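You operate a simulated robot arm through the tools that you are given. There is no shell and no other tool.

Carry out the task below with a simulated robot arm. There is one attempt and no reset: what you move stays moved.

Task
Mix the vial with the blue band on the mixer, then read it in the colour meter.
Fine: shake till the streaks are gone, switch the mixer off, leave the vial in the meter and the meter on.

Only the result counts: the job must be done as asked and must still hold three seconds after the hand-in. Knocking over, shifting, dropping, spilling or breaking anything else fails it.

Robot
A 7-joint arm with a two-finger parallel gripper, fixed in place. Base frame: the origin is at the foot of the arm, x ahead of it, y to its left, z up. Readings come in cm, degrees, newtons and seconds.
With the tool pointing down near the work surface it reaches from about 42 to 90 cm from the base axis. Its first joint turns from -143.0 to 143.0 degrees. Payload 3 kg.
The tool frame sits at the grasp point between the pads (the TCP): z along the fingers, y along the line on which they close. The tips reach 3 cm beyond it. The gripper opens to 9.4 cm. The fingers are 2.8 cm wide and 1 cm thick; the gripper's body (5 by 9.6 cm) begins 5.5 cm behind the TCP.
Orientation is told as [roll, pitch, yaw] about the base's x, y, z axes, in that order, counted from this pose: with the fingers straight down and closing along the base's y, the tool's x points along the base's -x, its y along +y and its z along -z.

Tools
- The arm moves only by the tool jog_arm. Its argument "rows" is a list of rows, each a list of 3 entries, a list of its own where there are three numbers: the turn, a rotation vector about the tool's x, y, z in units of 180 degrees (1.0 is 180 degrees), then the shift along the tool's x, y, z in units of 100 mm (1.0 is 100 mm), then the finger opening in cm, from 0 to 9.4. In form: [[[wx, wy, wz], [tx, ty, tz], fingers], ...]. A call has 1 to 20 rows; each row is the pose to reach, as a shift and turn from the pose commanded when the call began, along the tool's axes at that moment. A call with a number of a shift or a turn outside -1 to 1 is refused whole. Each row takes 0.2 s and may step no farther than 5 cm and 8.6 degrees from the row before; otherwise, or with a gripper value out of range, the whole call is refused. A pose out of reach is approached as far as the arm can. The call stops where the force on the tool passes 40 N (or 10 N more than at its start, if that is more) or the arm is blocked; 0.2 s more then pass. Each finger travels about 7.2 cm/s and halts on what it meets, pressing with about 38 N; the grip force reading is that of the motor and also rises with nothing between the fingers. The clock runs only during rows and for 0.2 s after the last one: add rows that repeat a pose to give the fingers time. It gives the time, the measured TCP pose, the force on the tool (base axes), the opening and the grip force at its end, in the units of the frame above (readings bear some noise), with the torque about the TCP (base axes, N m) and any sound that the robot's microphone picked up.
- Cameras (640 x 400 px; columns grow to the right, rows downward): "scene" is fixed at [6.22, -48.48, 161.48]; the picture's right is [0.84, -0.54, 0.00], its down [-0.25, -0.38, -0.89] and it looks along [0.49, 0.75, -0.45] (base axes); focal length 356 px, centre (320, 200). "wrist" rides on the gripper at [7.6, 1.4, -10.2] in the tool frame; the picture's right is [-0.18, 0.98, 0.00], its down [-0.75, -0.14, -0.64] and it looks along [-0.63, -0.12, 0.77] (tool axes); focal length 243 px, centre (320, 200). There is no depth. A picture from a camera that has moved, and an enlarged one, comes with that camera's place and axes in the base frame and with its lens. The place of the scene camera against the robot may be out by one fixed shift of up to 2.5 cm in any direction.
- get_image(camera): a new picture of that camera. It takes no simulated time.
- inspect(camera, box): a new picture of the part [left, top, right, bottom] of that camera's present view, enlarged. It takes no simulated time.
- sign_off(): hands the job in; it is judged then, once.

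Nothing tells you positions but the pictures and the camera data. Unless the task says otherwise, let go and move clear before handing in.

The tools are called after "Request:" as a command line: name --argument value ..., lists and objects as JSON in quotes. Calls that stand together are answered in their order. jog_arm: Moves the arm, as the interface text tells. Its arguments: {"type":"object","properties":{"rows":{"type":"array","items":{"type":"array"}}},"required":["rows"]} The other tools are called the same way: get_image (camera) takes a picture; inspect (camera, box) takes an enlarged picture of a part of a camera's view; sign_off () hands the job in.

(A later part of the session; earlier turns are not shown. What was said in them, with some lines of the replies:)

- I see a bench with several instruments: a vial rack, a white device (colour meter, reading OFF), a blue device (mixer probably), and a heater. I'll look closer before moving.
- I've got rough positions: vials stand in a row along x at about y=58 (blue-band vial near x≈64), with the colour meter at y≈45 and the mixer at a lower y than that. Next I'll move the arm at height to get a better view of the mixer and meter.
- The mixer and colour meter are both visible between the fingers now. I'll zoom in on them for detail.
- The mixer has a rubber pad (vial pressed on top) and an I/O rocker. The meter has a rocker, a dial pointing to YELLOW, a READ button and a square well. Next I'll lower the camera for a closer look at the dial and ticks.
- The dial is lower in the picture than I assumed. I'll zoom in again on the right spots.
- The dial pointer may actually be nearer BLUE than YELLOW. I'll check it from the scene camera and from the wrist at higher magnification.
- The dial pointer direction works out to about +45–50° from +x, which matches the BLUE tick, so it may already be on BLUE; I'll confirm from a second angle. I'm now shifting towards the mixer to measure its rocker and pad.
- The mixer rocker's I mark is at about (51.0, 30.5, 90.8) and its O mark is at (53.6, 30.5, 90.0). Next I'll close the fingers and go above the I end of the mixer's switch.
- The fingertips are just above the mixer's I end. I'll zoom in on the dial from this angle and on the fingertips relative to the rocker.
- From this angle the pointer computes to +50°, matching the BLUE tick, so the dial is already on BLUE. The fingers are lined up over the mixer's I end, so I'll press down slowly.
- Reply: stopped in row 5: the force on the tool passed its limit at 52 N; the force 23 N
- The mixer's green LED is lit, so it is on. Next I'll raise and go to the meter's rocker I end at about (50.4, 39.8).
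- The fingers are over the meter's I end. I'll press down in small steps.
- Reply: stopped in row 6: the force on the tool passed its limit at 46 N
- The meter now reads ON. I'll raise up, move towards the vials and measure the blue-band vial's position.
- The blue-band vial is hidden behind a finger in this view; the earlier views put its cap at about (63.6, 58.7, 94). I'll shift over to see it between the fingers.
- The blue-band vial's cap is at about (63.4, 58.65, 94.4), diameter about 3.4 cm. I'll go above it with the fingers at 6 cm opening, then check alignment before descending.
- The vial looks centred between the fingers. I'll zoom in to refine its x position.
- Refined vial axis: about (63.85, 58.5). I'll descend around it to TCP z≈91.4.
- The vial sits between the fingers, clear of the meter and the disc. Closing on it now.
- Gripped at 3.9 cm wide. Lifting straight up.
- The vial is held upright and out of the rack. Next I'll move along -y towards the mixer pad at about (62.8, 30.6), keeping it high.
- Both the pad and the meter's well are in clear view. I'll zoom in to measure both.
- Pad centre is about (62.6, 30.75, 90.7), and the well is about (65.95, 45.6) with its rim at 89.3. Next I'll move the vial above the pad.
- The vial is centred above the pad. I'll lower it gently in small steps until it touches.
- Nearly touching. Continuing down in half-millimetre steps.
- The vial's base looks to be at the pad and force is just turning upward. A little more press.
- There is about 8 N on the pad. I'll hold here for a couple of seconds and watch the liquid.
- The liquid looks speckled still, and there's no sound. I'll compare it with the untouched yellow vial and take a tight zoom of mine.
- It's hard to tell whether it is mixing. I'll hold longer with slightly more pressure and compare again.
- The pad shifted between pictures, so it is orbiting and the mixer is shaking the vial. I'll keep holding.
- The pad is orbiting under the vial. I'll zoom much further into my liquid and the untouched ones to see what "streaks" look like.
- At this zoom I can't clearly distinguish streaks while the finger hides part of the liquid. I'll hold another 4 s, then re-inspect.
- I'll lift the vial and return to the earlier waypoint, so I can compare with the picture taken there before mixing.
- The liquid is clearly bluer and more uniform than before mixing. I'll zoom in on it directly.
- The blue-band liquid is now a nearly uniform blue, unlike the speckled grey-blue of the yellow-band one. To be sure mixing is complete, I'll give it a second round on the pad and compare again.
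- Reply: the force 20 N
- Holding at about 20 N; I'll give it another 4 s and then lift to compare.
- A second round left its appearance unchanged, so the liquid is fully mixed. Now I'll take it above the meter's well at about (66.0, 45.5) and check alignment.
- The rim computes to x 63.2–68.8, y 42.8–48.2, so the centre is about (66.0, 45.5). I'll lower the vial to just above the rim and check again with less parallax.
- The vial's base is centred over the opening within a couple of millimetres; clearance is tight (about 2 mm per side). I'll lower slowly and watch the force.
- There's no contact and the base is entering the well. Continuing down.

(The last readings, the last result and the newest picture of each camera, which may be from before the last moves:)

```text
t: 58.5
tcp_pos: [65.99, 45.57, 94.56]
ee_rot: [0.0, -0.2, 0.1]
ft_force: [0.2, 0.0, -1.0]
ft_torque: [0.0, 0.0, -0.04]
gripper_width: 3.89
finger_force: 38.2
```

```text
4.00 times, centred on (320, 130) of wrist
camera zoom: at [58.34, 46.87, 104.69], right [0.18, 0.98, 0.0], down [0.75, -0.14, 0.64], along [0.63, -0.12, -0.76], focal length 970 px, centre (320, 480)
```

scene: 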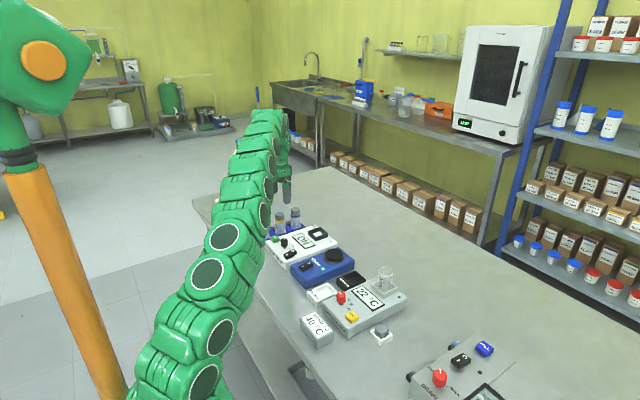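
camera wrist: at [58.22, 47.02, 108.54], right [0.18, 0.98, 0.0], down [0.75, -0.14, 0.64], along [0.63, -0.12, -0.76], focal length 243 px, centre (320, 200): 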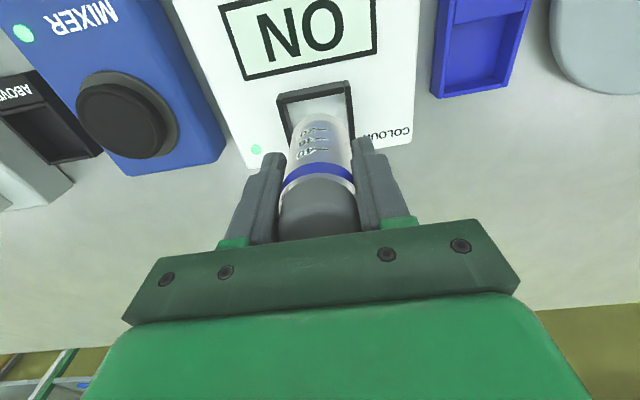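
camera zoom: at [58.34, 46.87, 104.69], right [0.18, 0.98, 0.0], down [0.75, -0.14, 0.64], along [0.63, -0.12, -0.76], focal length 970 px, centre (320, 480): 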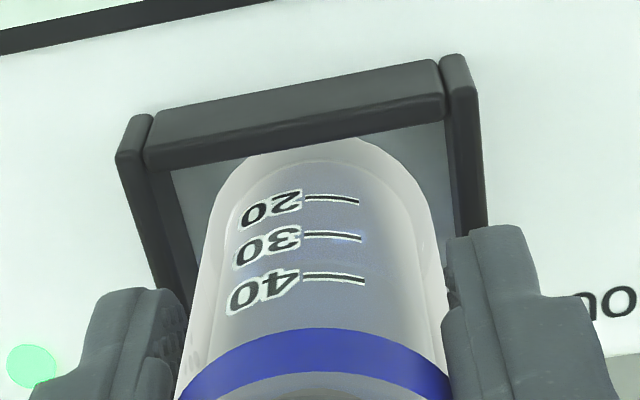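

The vial is inside the well with no side forces. Lowering the last bit to the floor in fine steps.

Request:
jog_arm --rows '[[[0, 0, 0], [0.0, 0.0, 0.015], 2.0], [[0, 0, 0], [0.0, 0.0, 0.03], 2.0], [[0, 0, 0], [0.0, 0.0, 0.04], 2.0], [[0, 0, 0], [0.0, 0.0, 0.05], 2.0], [[0, 0, 0], [0.0, 0.0, 0.05], 2.0]]'

Request:
inspect --camera "scene" --box '[307, 215, 335, 243]'

```text
t: 59.7
tcp_pos: [66.07, 45.45, 94.06]
ee_rot: [0.2, -0.3, 0.1]
ft_force: [4.2, 0.8, 29.6]
ft_torque: [-0.04, -0.24, 0.0]
gripper_width: 3.94
finger_force: 38.0
```

```text
14.29 times, centred on (321, 229) of scene
camera zoom: at [6.22, -48.48, 161.48], right [0.84, -0.54, 0.0], down [-0.25, -0.38, -0.89], along [0.49, 0.75, -0.45], focal length 5088 px, centre (306, -214)
```

zoom: 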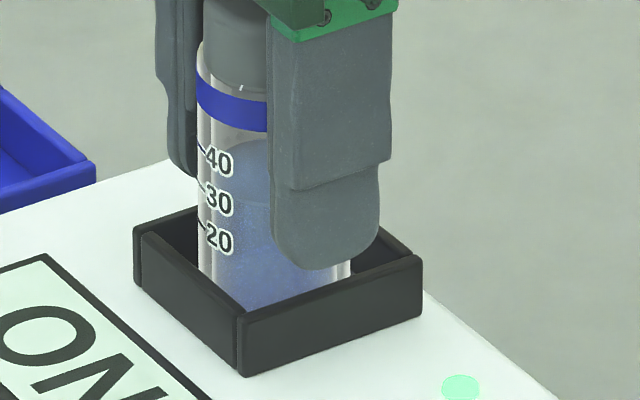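

The vial stands on the well's floor. I'll ease off the pressure, open the fingers and then rise.

Request:
jog_arm --rows '[[[0, 0, 0], [0.0, 0.0, -0.008], 2.0], [[0, 0, 0], [0.0, 0.0, -0.008], 3.6], [[0, 0, 0], [0.0, 0.0, -0.008], 4.2], [[0, 0, 0], [0.0, 0.0, -0.008], 5.0], [[0, 0, 0], [0.0, 0.0, -0.008], 6.0], [[0, 0, 0], [0.0, 0.0, -0.008], 6.0]]'

Request:
inspect --camera "scene" --box '[302, 205, 342, 245]'

Request:
get_image --camera "wrist"

```text
t: 61.1
tcp_pos: [65.94, 45.43, 94.09]
ee_rot: [0.3, -0.2, 0.2]
ft_force: [-0.3, 0.6, -0.4]
ft_torque: [0.02, 0.01, 0.02]
gripper_width: 6.0
finger_force: 0.1
```

```text
10.00 times, centred on (322, 225) of scene
camera zoom: at [6.22, -48.48, 161.48], right [0.84, -0.54, 0.0], down [-0.25, -0.38, -0.89], along [0.49, 0.75, -0.45], focal length 3562 px, centre (300, -50)
```

zoom: 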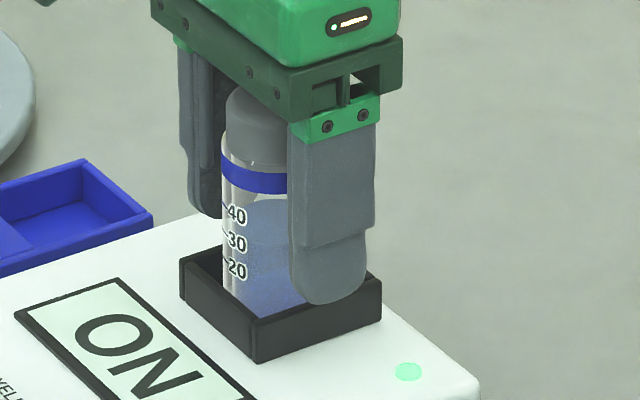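

```text
taken
camera wrist: at [58.31, 46.84, 104.25], right [0.18, 0.98, 0.0], down [0.75, -0.14, 0.64], along [0.63, -0.12, -0.77], focal length 243 px, centre (320, 200)
```

wrist: 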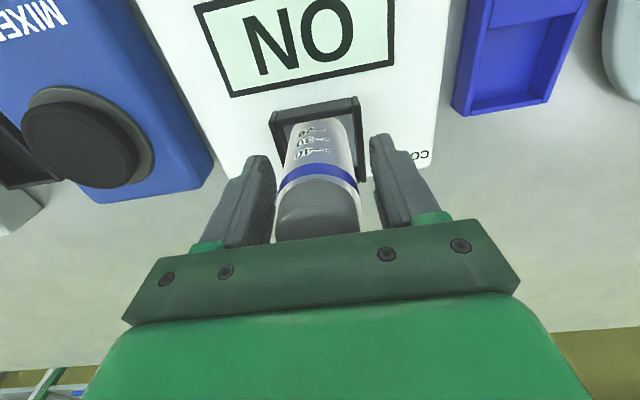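

The vial stands upright in the well, released. Raising straight up.

Request:
jog_arm --rows '[[[0, 0, 0], [0.0, 0.0, -0.1], 6.0], [[0, 0, 0], [0.0, 0.0, -0.25], 6.0], [[0, 0, 0], [0.0, 0.0, -0.5], 6.0], [[0, 0, 0], [0.0, 0.0, -0.75], 6.0], [[0, 0, 0], [0.0, 0.0, -1.0], 6.0], [[0, 0, 0], [0.0, 0.0, -1.0], 6.0]]'

Request:
inspect --camera "scene" --box '[270, 195, 370, 285]'

Request:
get_image --camera "wrist"

```text
t: 62.5
tcp_pos: [65.84, 45.41, 104.2]
ee_rot: [0.1, -0.1, -0.1]
ft_force: [0.0, 1.5, -0.6]
ft_torque: [-0.05, -0.02, 0.0]
gripper_width: 5.99
finger_force: 0.0
```

```text
4.44 times, centred on (320, 240) of scene
camera zoom: at [6.22, -48.48, 161.48], right [0.84, -0.54, 0.0], down [-0.25, -0.38, -0.89], along [0.49, 0.75, -0.45], focal length 1583 px, centre (320, 22)
```

zoom: 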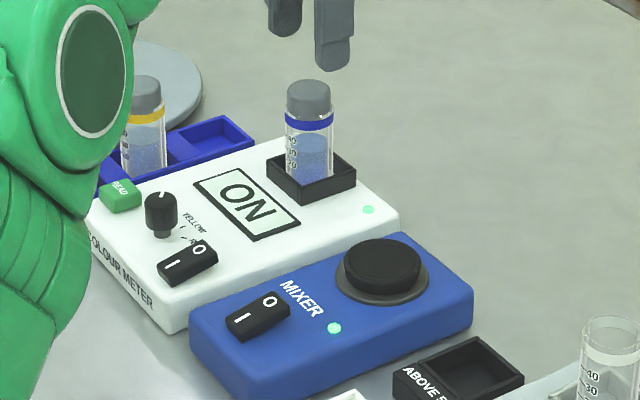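

```text
taken
camera wrist: at [58.24, 46.78, 114.32], right [0.18, 0.98, 0.0], down [0.75, -0.14, 0.64], along [0.63, -0.12, -0.77], focal length 243 px, centre (320, 200)
```

wrist: 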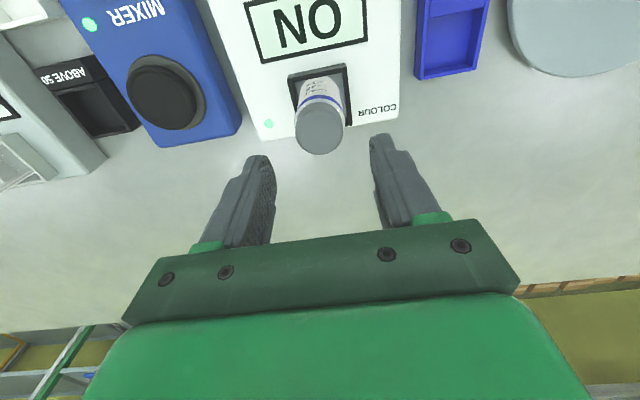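

The vial is in the meter. Next I'll switch the mixer off by pressing the O end of its rocker at about (53.7, 30.5).

Request:
jog_arm --rows '[[[0, 0, 0], [0.0, -0.25, 0.0], 6.0], [[0, 0, 0], [0.2, -0.45, 0.0], 4.0], [[0, 0, 0], [0.4, -0.6, 0.0], 2.0], [[0, 0, 0], [0.6, -0.75, 0.0], 0.0], [[0, 0, 0], [0.6, -0.75, 0.0], 0.0]]'

Request:
jog_arm --rows '[[[0, 0, 0], [0.2, -0.25, 0.0], 0.0], [[0, 0, 0], [0.4, -0.5, 0.0], 0.0], [[0, 0, 0], [0.62, -0.74, 0.0], 0.0], [[0, 0, 0], [0.62, -0.74, 0.3], 0.0], [[0, 0, 0], [0.62, -0.74, 0.6], 0.0], [[0, 0, 0], [0.62, -0.74, 0.75], 0.0], [[0, 0, 0], [0.62, -0.74, 0.75], 0.0]]'

Request:
inspect --camera "scene" --box '[275, 225, 355, 290]'

Request:
get_image --camera "wrist"

```text
t: 63.7
tcp_pos: [59.9, 37.94, 104.13]
ee_rot: [0.2, -0.3, 0.1]
ft_force: [0.1, 0.0, -0.7]
ft_torque: [-0.01, 0.01, 0.01]
gripper_width: 0.0
finger_force: 32.4
```

```text
t: 65.3
tcp_pos: [53.72, 30.5, 96.3]
ee_rot: [0.1, -0.1, 0.2]
ft_force: [-0.3, -0.6, 1.1]
ft_torque: [0.01, 0.0, 0.0]
gripper_width: 0.01
finger_force: 32.8
```

```text
6.15 times, centred on (315, 258) of scene
camera zoom: at [6.22, -48.48, 161.48], right [0.84, -0.54, 0.0], down [-0.25, -0.38, -0.89], along [0.49, 0.75, -0.45], focal length 2192 px, centre (351, -154)
```

zoom: 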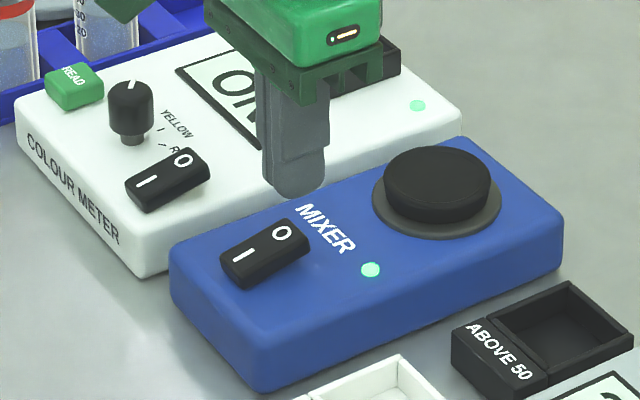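

```text
taken
camera wrist: at [46.13, 31.87, 106.61], right [0.18, 0.98, 0.0], down [0.75, -0.14, 0.64], along [0.63, -0.12, -0.77], focal length 243 px, centre (320, 200)
```

wrist: 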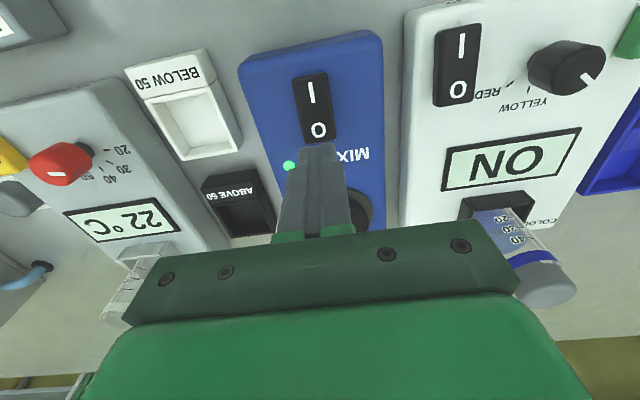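

The fingers are over the O end of the mixer rocker. Pressing down in small steps.

Request:
jog_arm --rows '[[[0, 0, 0], [0.0, 0.0, 0.12], 0.0], [[0, 0, 0], [0.0, 0.0, 0.19], 0.0], [[0, 0, 0], [0.0, 0.0, 0.22], 0.0], [[0, 0, 0], [0.0, 0.0, 0.24], 0.0], [[0, 0, 0], [0.0, 0.0, 0.255], 0.0], [[0, 0, 0], [0.0, 0.0, 0.27], 0.0], [[0, 0, 0], [0.0, 0.0, 0.285], 0.0], [[0, 0, 0], [0.0, 0.0, 0.3], 0.0]]'

Request:
inspect --camera "scene" --box '[275, 225, 355, 290]'

```text
t: 67.1
tcp_pos: [53.74, 30.58, 93.51]
ee_rot: [0.1, -0.2, 0.1]
ft_force: [0.3, 0.4, -0.5]
ft_torque: [-0.02, -0.02, 0.0]
gripper_width: 0.01
finger_force: 33.6
```

```text
6.15 times, centred on (315, 258) of scene
camera zoom: at [6.22, -48.48, 161.48], right [0.84, -0.54, 0.0], down [-0.25, -0.38, -0.89], along [0.49, 0.75, -0.45], focal length 2192 px, centre (351, -154)
```

zoom: 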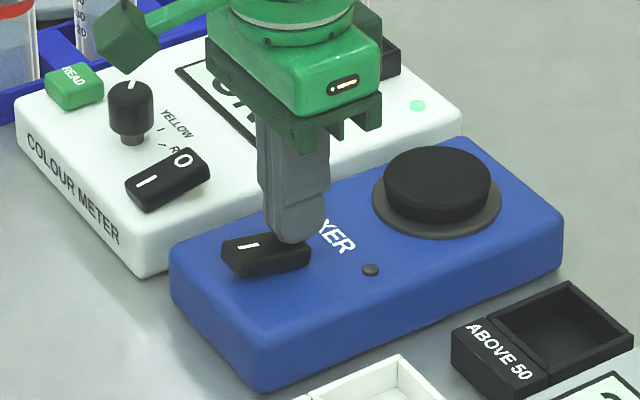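

The mixer LED is dark, so it's off. Next I'll lift and travel to the READ button at about (51.1, 51.3).

Request:
jog_arm --rows '[[[0, 0, 0], [0.0, 0.0, -0.3], 0.0], [[0, 0, 0], [0.0, 0.0, -0.6], 0.0], [[0, 0, 0], [0.05, 0.3, -0.6], 0.0], [[0, 0, 0], [0.1, 0.65, -0.6], 0.0], [[0, 0, 0], [0.13, 1.0, -0.6], 0.0]]'

Request:
jog_arm --rows '[[[0, 0, 0], [0.05, 0.35, 0.0], 0.0], [[0, 0, 0], [0.1, 0.7, 0.0], 0.0], [[0, 0, 0], [0.13, 1.0, 0.0], 0.0], [[0, 0, 0], [0.13, 1.0, 0.0], 0.0]]'

Request:
get_image --camera "wrist"

Request:
inspect --camera "scene" --box '[255, 195, 355, 285]'

```text
t: 68.3
tcp_pos: [52.47, 40.55, 99.71]
ee_rot: [0.1, -0.2, 0.1]
ft_force: [-0.4, -0.4, 0.6]
ft_torque: [0.0, -0.01, 0.0]
gripper_width: 0.03
finger_force: 32.9
```

```text
t: 69.3
tcp_pos: [51.23, 50.38, 99.65]
ee_rot: [0.1, -0.2, -0.1]
ft_force: [0.1, 0.3, 1.0]
ft_torque: [0.0, -0.04, -0.04]
gripper_width: 0.0
finger_force: 33.0
```

```text
taken
camera wrist: at [43.53, 51.86, 109.81], right [0.18, 0.98, 0.0], down [0.75, -0.14, 0.64], along [0.63, -0.12, -0.77], focal length 243 px, centre (320, 200)
```

wrist: 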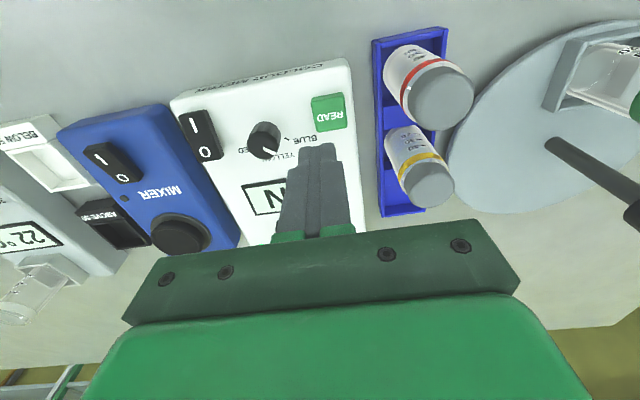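

```text
4.44 times, centred on (305, 240) of scene
camera zoom: at [6.22, -48.48, 161.48], right [0.84, -0.54, 0.0], down [-0.25, -0.38, -0.89], along [0.49, 0.75, -0.45], focal length 1583 px, centre (387, 22)
```

zoom: 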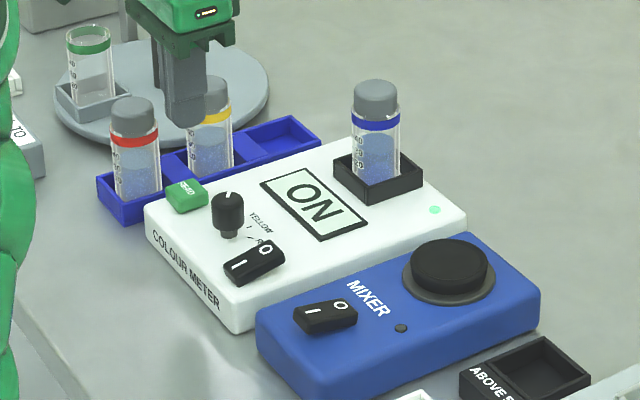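

Alongside the READ press, let me verify the dial from this angle before pressing.

Request:
inspect --camera "wrist" --box '[235, 105, 325, 165]'

Request:
inspect --camera "scene" --box '[285, 228, 325, 253]'

```text
6.67 times, centred on (280, 135) of wrist
camera zoom: at [43.53, 51.86, 109.81], right [0.18, 0.98, 0.0], down [0.75, -0.14, 0.64], along [0.63, -0.12, -0.77], focal length 1618 px, centre (587, 633)
```

zoom: 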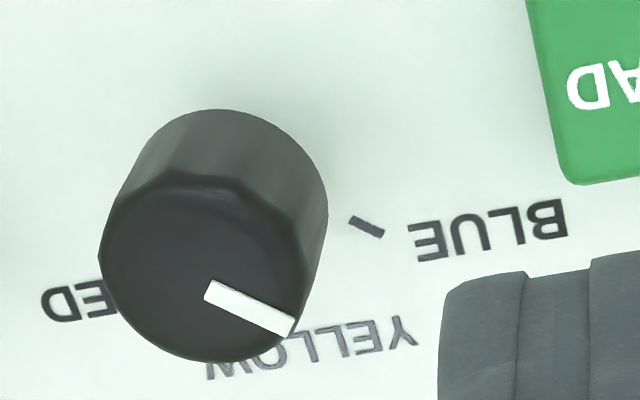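

```text
16.00 times, centred on (305, 240) of scene
camera zoom: at [6.22, -48.48, 161.48], right [0.84, -0.54, 0.0], down [-0.25, -0.38, -0.89], along [0.49, 0.75, -0.45], focal length 5698 px, centre (560, -448)
```

zoom: 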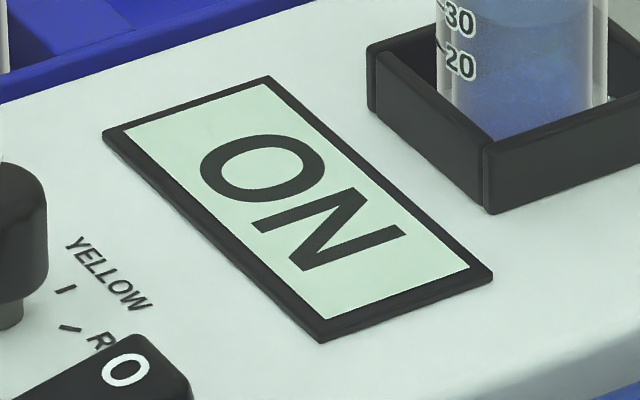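

The pointer is parallel to the BLUE tick, so the dial is set to BLUE. Moving over READ and pressing gently.

Request:
jog_arm --rows '[[[0, 0, 0], [0.01, 0.08, 0.2], 0.0], [[0, 0, 0], [0.01, 0.08, 0.45], 0.0], [[0, 0, 0], [0.01, 0.08, 0.62], 0.0], [[0, 0, 0], [0.01, 0.08, 0.68], 0.0]]'

Request:
inspect --camera "scene" --box '[255, 215, 345, 275]'

Request:
get_image --camera "wrist"

```text
t: 70.3
tcp_pos: [51.05, 51.37, 92.81]
ee_rot: [0.2, -0.1, 0.1]
ft_force: [0.7, -1.1, 1.2]
ft_torque: [-0.04, 0.03, 0.0]
gripper_width: 0.0
finger_force: 33.2
```

```text
6.67 times, centred on (300, 245) of scene
camera zoom: at [6.22, -48.48, 161.48], right [0.84, -0.54, 0.0], down [-0.25, -0.38, -0.89], along [0.49, 0.75, -0.45], focal length 2374 px, centre (453, -100)
```

zoom: 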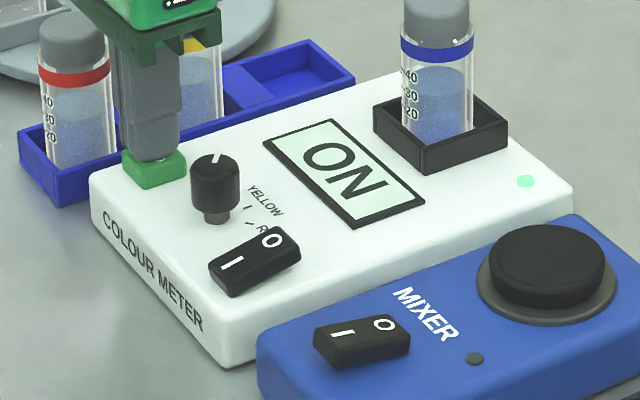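

```text
taken
camera wrist: at [43.4, 52.73, 102.95], right [0.18, 0.98, 0.0], down [0.75, -0.14, 0.64], along [0.63, -0.12, -0.77], focal length 243 px, centre (320, 200)
```

wrist: 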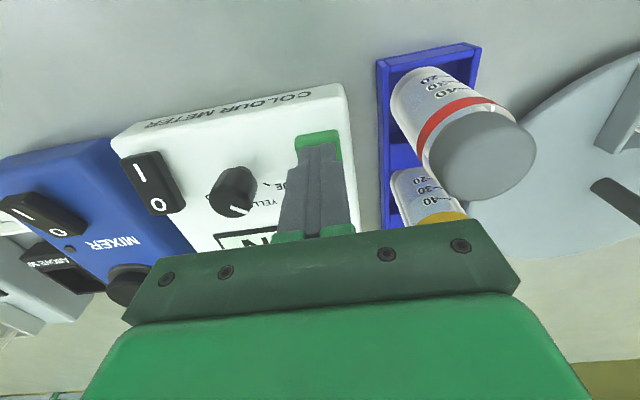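

The fingertips are on top of READ. Pressing in 0.5–1 mm steps.

Request:
jog_arm --rows '[[[0, 0, 0], [0.0, 0.0, 0.015], 0.0], [[0, 0, 0], [0.0, 0.0, 0.03], 0.0], [[0, 0, 0], [0.0, 0.0, 0.04], 0.0], [[0, 0, 0], [0.0, 0.0, 0.05], 0.0], [[0, 0, 0], [0.0, 0.0, 0.06], 0.0]]'

Request:
inspect --camera "scene" --box '[255, 215, 345, 275]'

```text
t: 71.5
tcp_pos: [51.01, 51.41, 92.21]
ee_rot: [0.1, -0.3, 0.1]
ft_force: [-2.9, -2.0, 14.6]
ft_torque: [-0.09, 0.1, -0.05]
gripper_width: 0.0
finger_force: 33.2
heard: click
```

```text
6.67 times, centred on (300, 245) of scene
camera zoom: at [6.22, -48.48, 161.48], right [0.84, -0.54, 0.0], down [-0.25, -0.38, -0.89], along [0.49, 0.75, -0.45], focal length 2374 px, centre (453, -100)
```

zoom: 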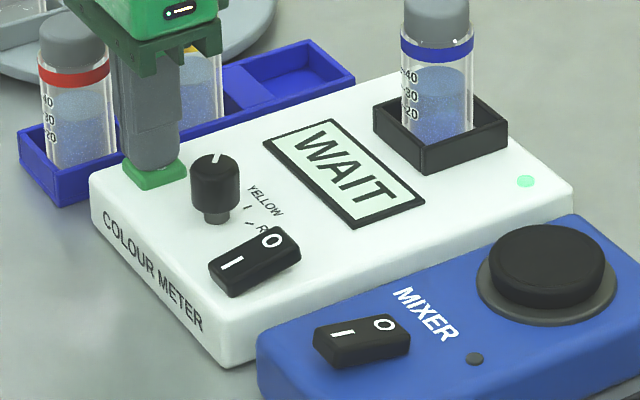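

A click was heard and the display shows WAIT. I'll release the button, rise clear and wait for the reading.

Request:
jog_arm --rows '[[[0, 0, 0], [0.0, 0.0, -0.1], 0.0], [[0, 0, 0], [0.0, 0.0, -0.3], 0.0], [[0, 0, 0], [0.0, 0.0, -0.6], 0.0], [[0, 0, 0], [0.0, 0.0, -0.9], 0.0], [[0, 0, 0], [0.0, 0.0, -0.9], 0.0]]'

Request:
inspect --camera "scene" --box '[255, 215, 345, 275]'

```text
t: 72.7
tcp_pos: [51.04, 51.39, 101.08]
ee_rot: [0.1, -0.2, 0.2]
ft_force: [-0.1, -0.4, 1.0]
ft_torque: [0.05, -0.01, 0.03]
gripper_width: 0.0
finger_force: 32.6
```

```text
6.67 times, centred on (300, 245) of scene
camera zoom: at [6.22, -48.48, 161.48], right [0.84, -0.54, 0.0], down [-0.25, -0.38, -0.89], along [0.49, 0.75, -0.45], focal length 2374 px, centre (453, -100)
```

zoom: 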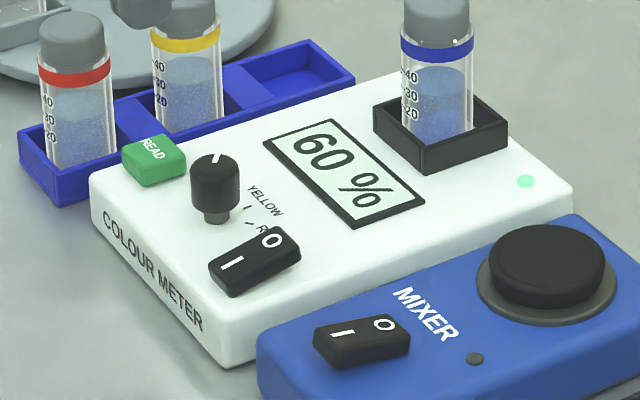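

The meter reads 60 %, the mixer LED is off, and the vial is standing in the well. I'll back off to a clear position and do a final check.

Request:
jog_arm --rows '[[[0, 0, 0], [0.1, 0.0, -0.25], 0.0], [[0, 0, 0], [0.3, 0.0, -0.5], 0.0], [[0, 0, 0], [0.55, 0.0, -0.75], 0.0], [[0, 0, 0], [0.8, 0.0, -1.0], 0.0], [[0, 0, 0], [0.8, 0.0, -1.0], 0.0]]'

Request:
get_image --camera "scene"

Request:
inspect --camera "scene" --box '[240, 190, 360, 290]'

Request:
get_image --camera "wrist"

```text
t: 73.9
tcp_pos: [43.08, 51.44, 111.14]
ee_rot: [0.2, -0.2, -0.1]
ft_force: [-0.9, -0.2, -0.3]
ft_torque: [0.0, -0.01, -0.01]
gripper_width: 0.0
finger_force: 33.5
```

```text
taken
```

scene: 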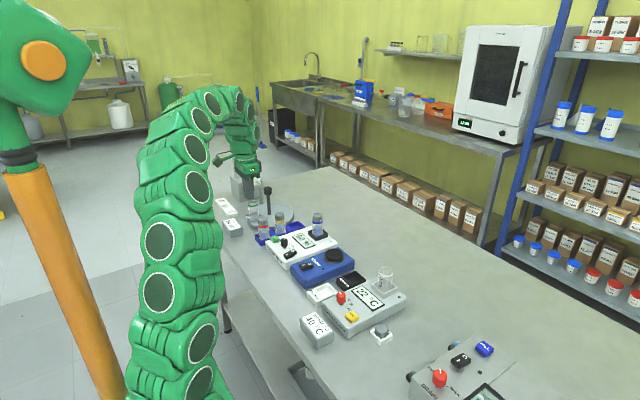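

```text
4.00 times, centred on (300, 240) of scene
camera zoom: at [6.22, -48.48, 161.48], right [0.84, -0.54, 0.0], down [-0.25, -0.38, -0.89], along [0.49, 0.75, -0.45], focal length 1425 px, centre (400, 40)
```

zoom: 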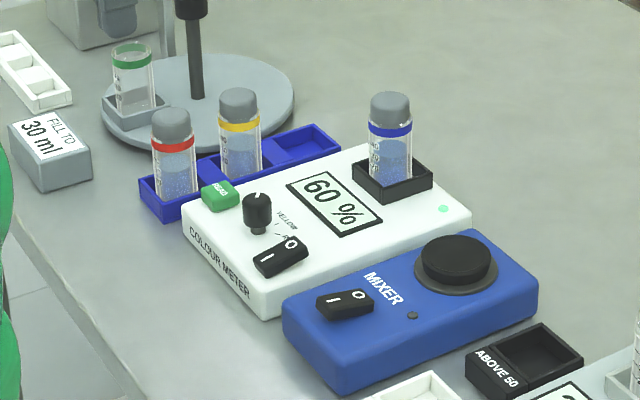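

```text
taken
camera wrist: at [35.39, 52.76, 121.32], right [0.18, 0.98, 0.0], down [0.75, -0.14, 0.64], along [0.63, -0.12, -0.77], focal length 243 px, centre (320, 200)
```

wrist: 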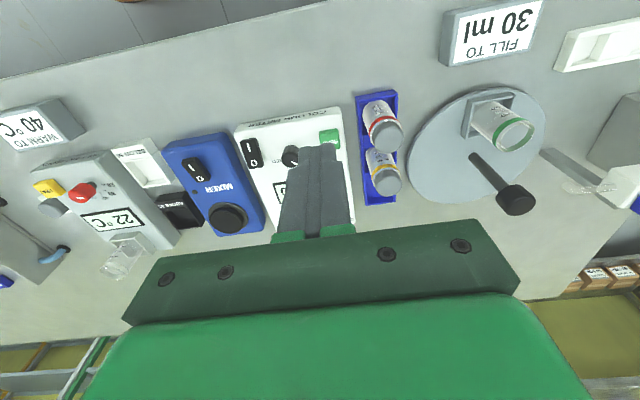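

Everything looks as asked: the blue-band vial is mixed and standing in the meter, and the meter is on with the dial at BLUE, showing 60 %. The mixer is off, the other items look undisturbed and the arm is clear. I'm handing in now.

Request:
sign_off

```text
The job is handed in.
```

The blue-band vial has been mixed and read. The meter shows 60 % with its dial on BLUE, where it already was.

- **Mixing:** I held the vial on the running mixer for about 25 seconds over two rounds. After the first round the liquid looked an even blue, and a second round changed nothing, so I took the streaks as gone. I judged this only from the camera pictures.
- **Mixer:** switched off, and its light is out.
- **Meter:** left on, with the vial standing in its well.
- **Everything else:** in the last pictures nothing else had been moved or knocked, and the arm is clear of the bench items.
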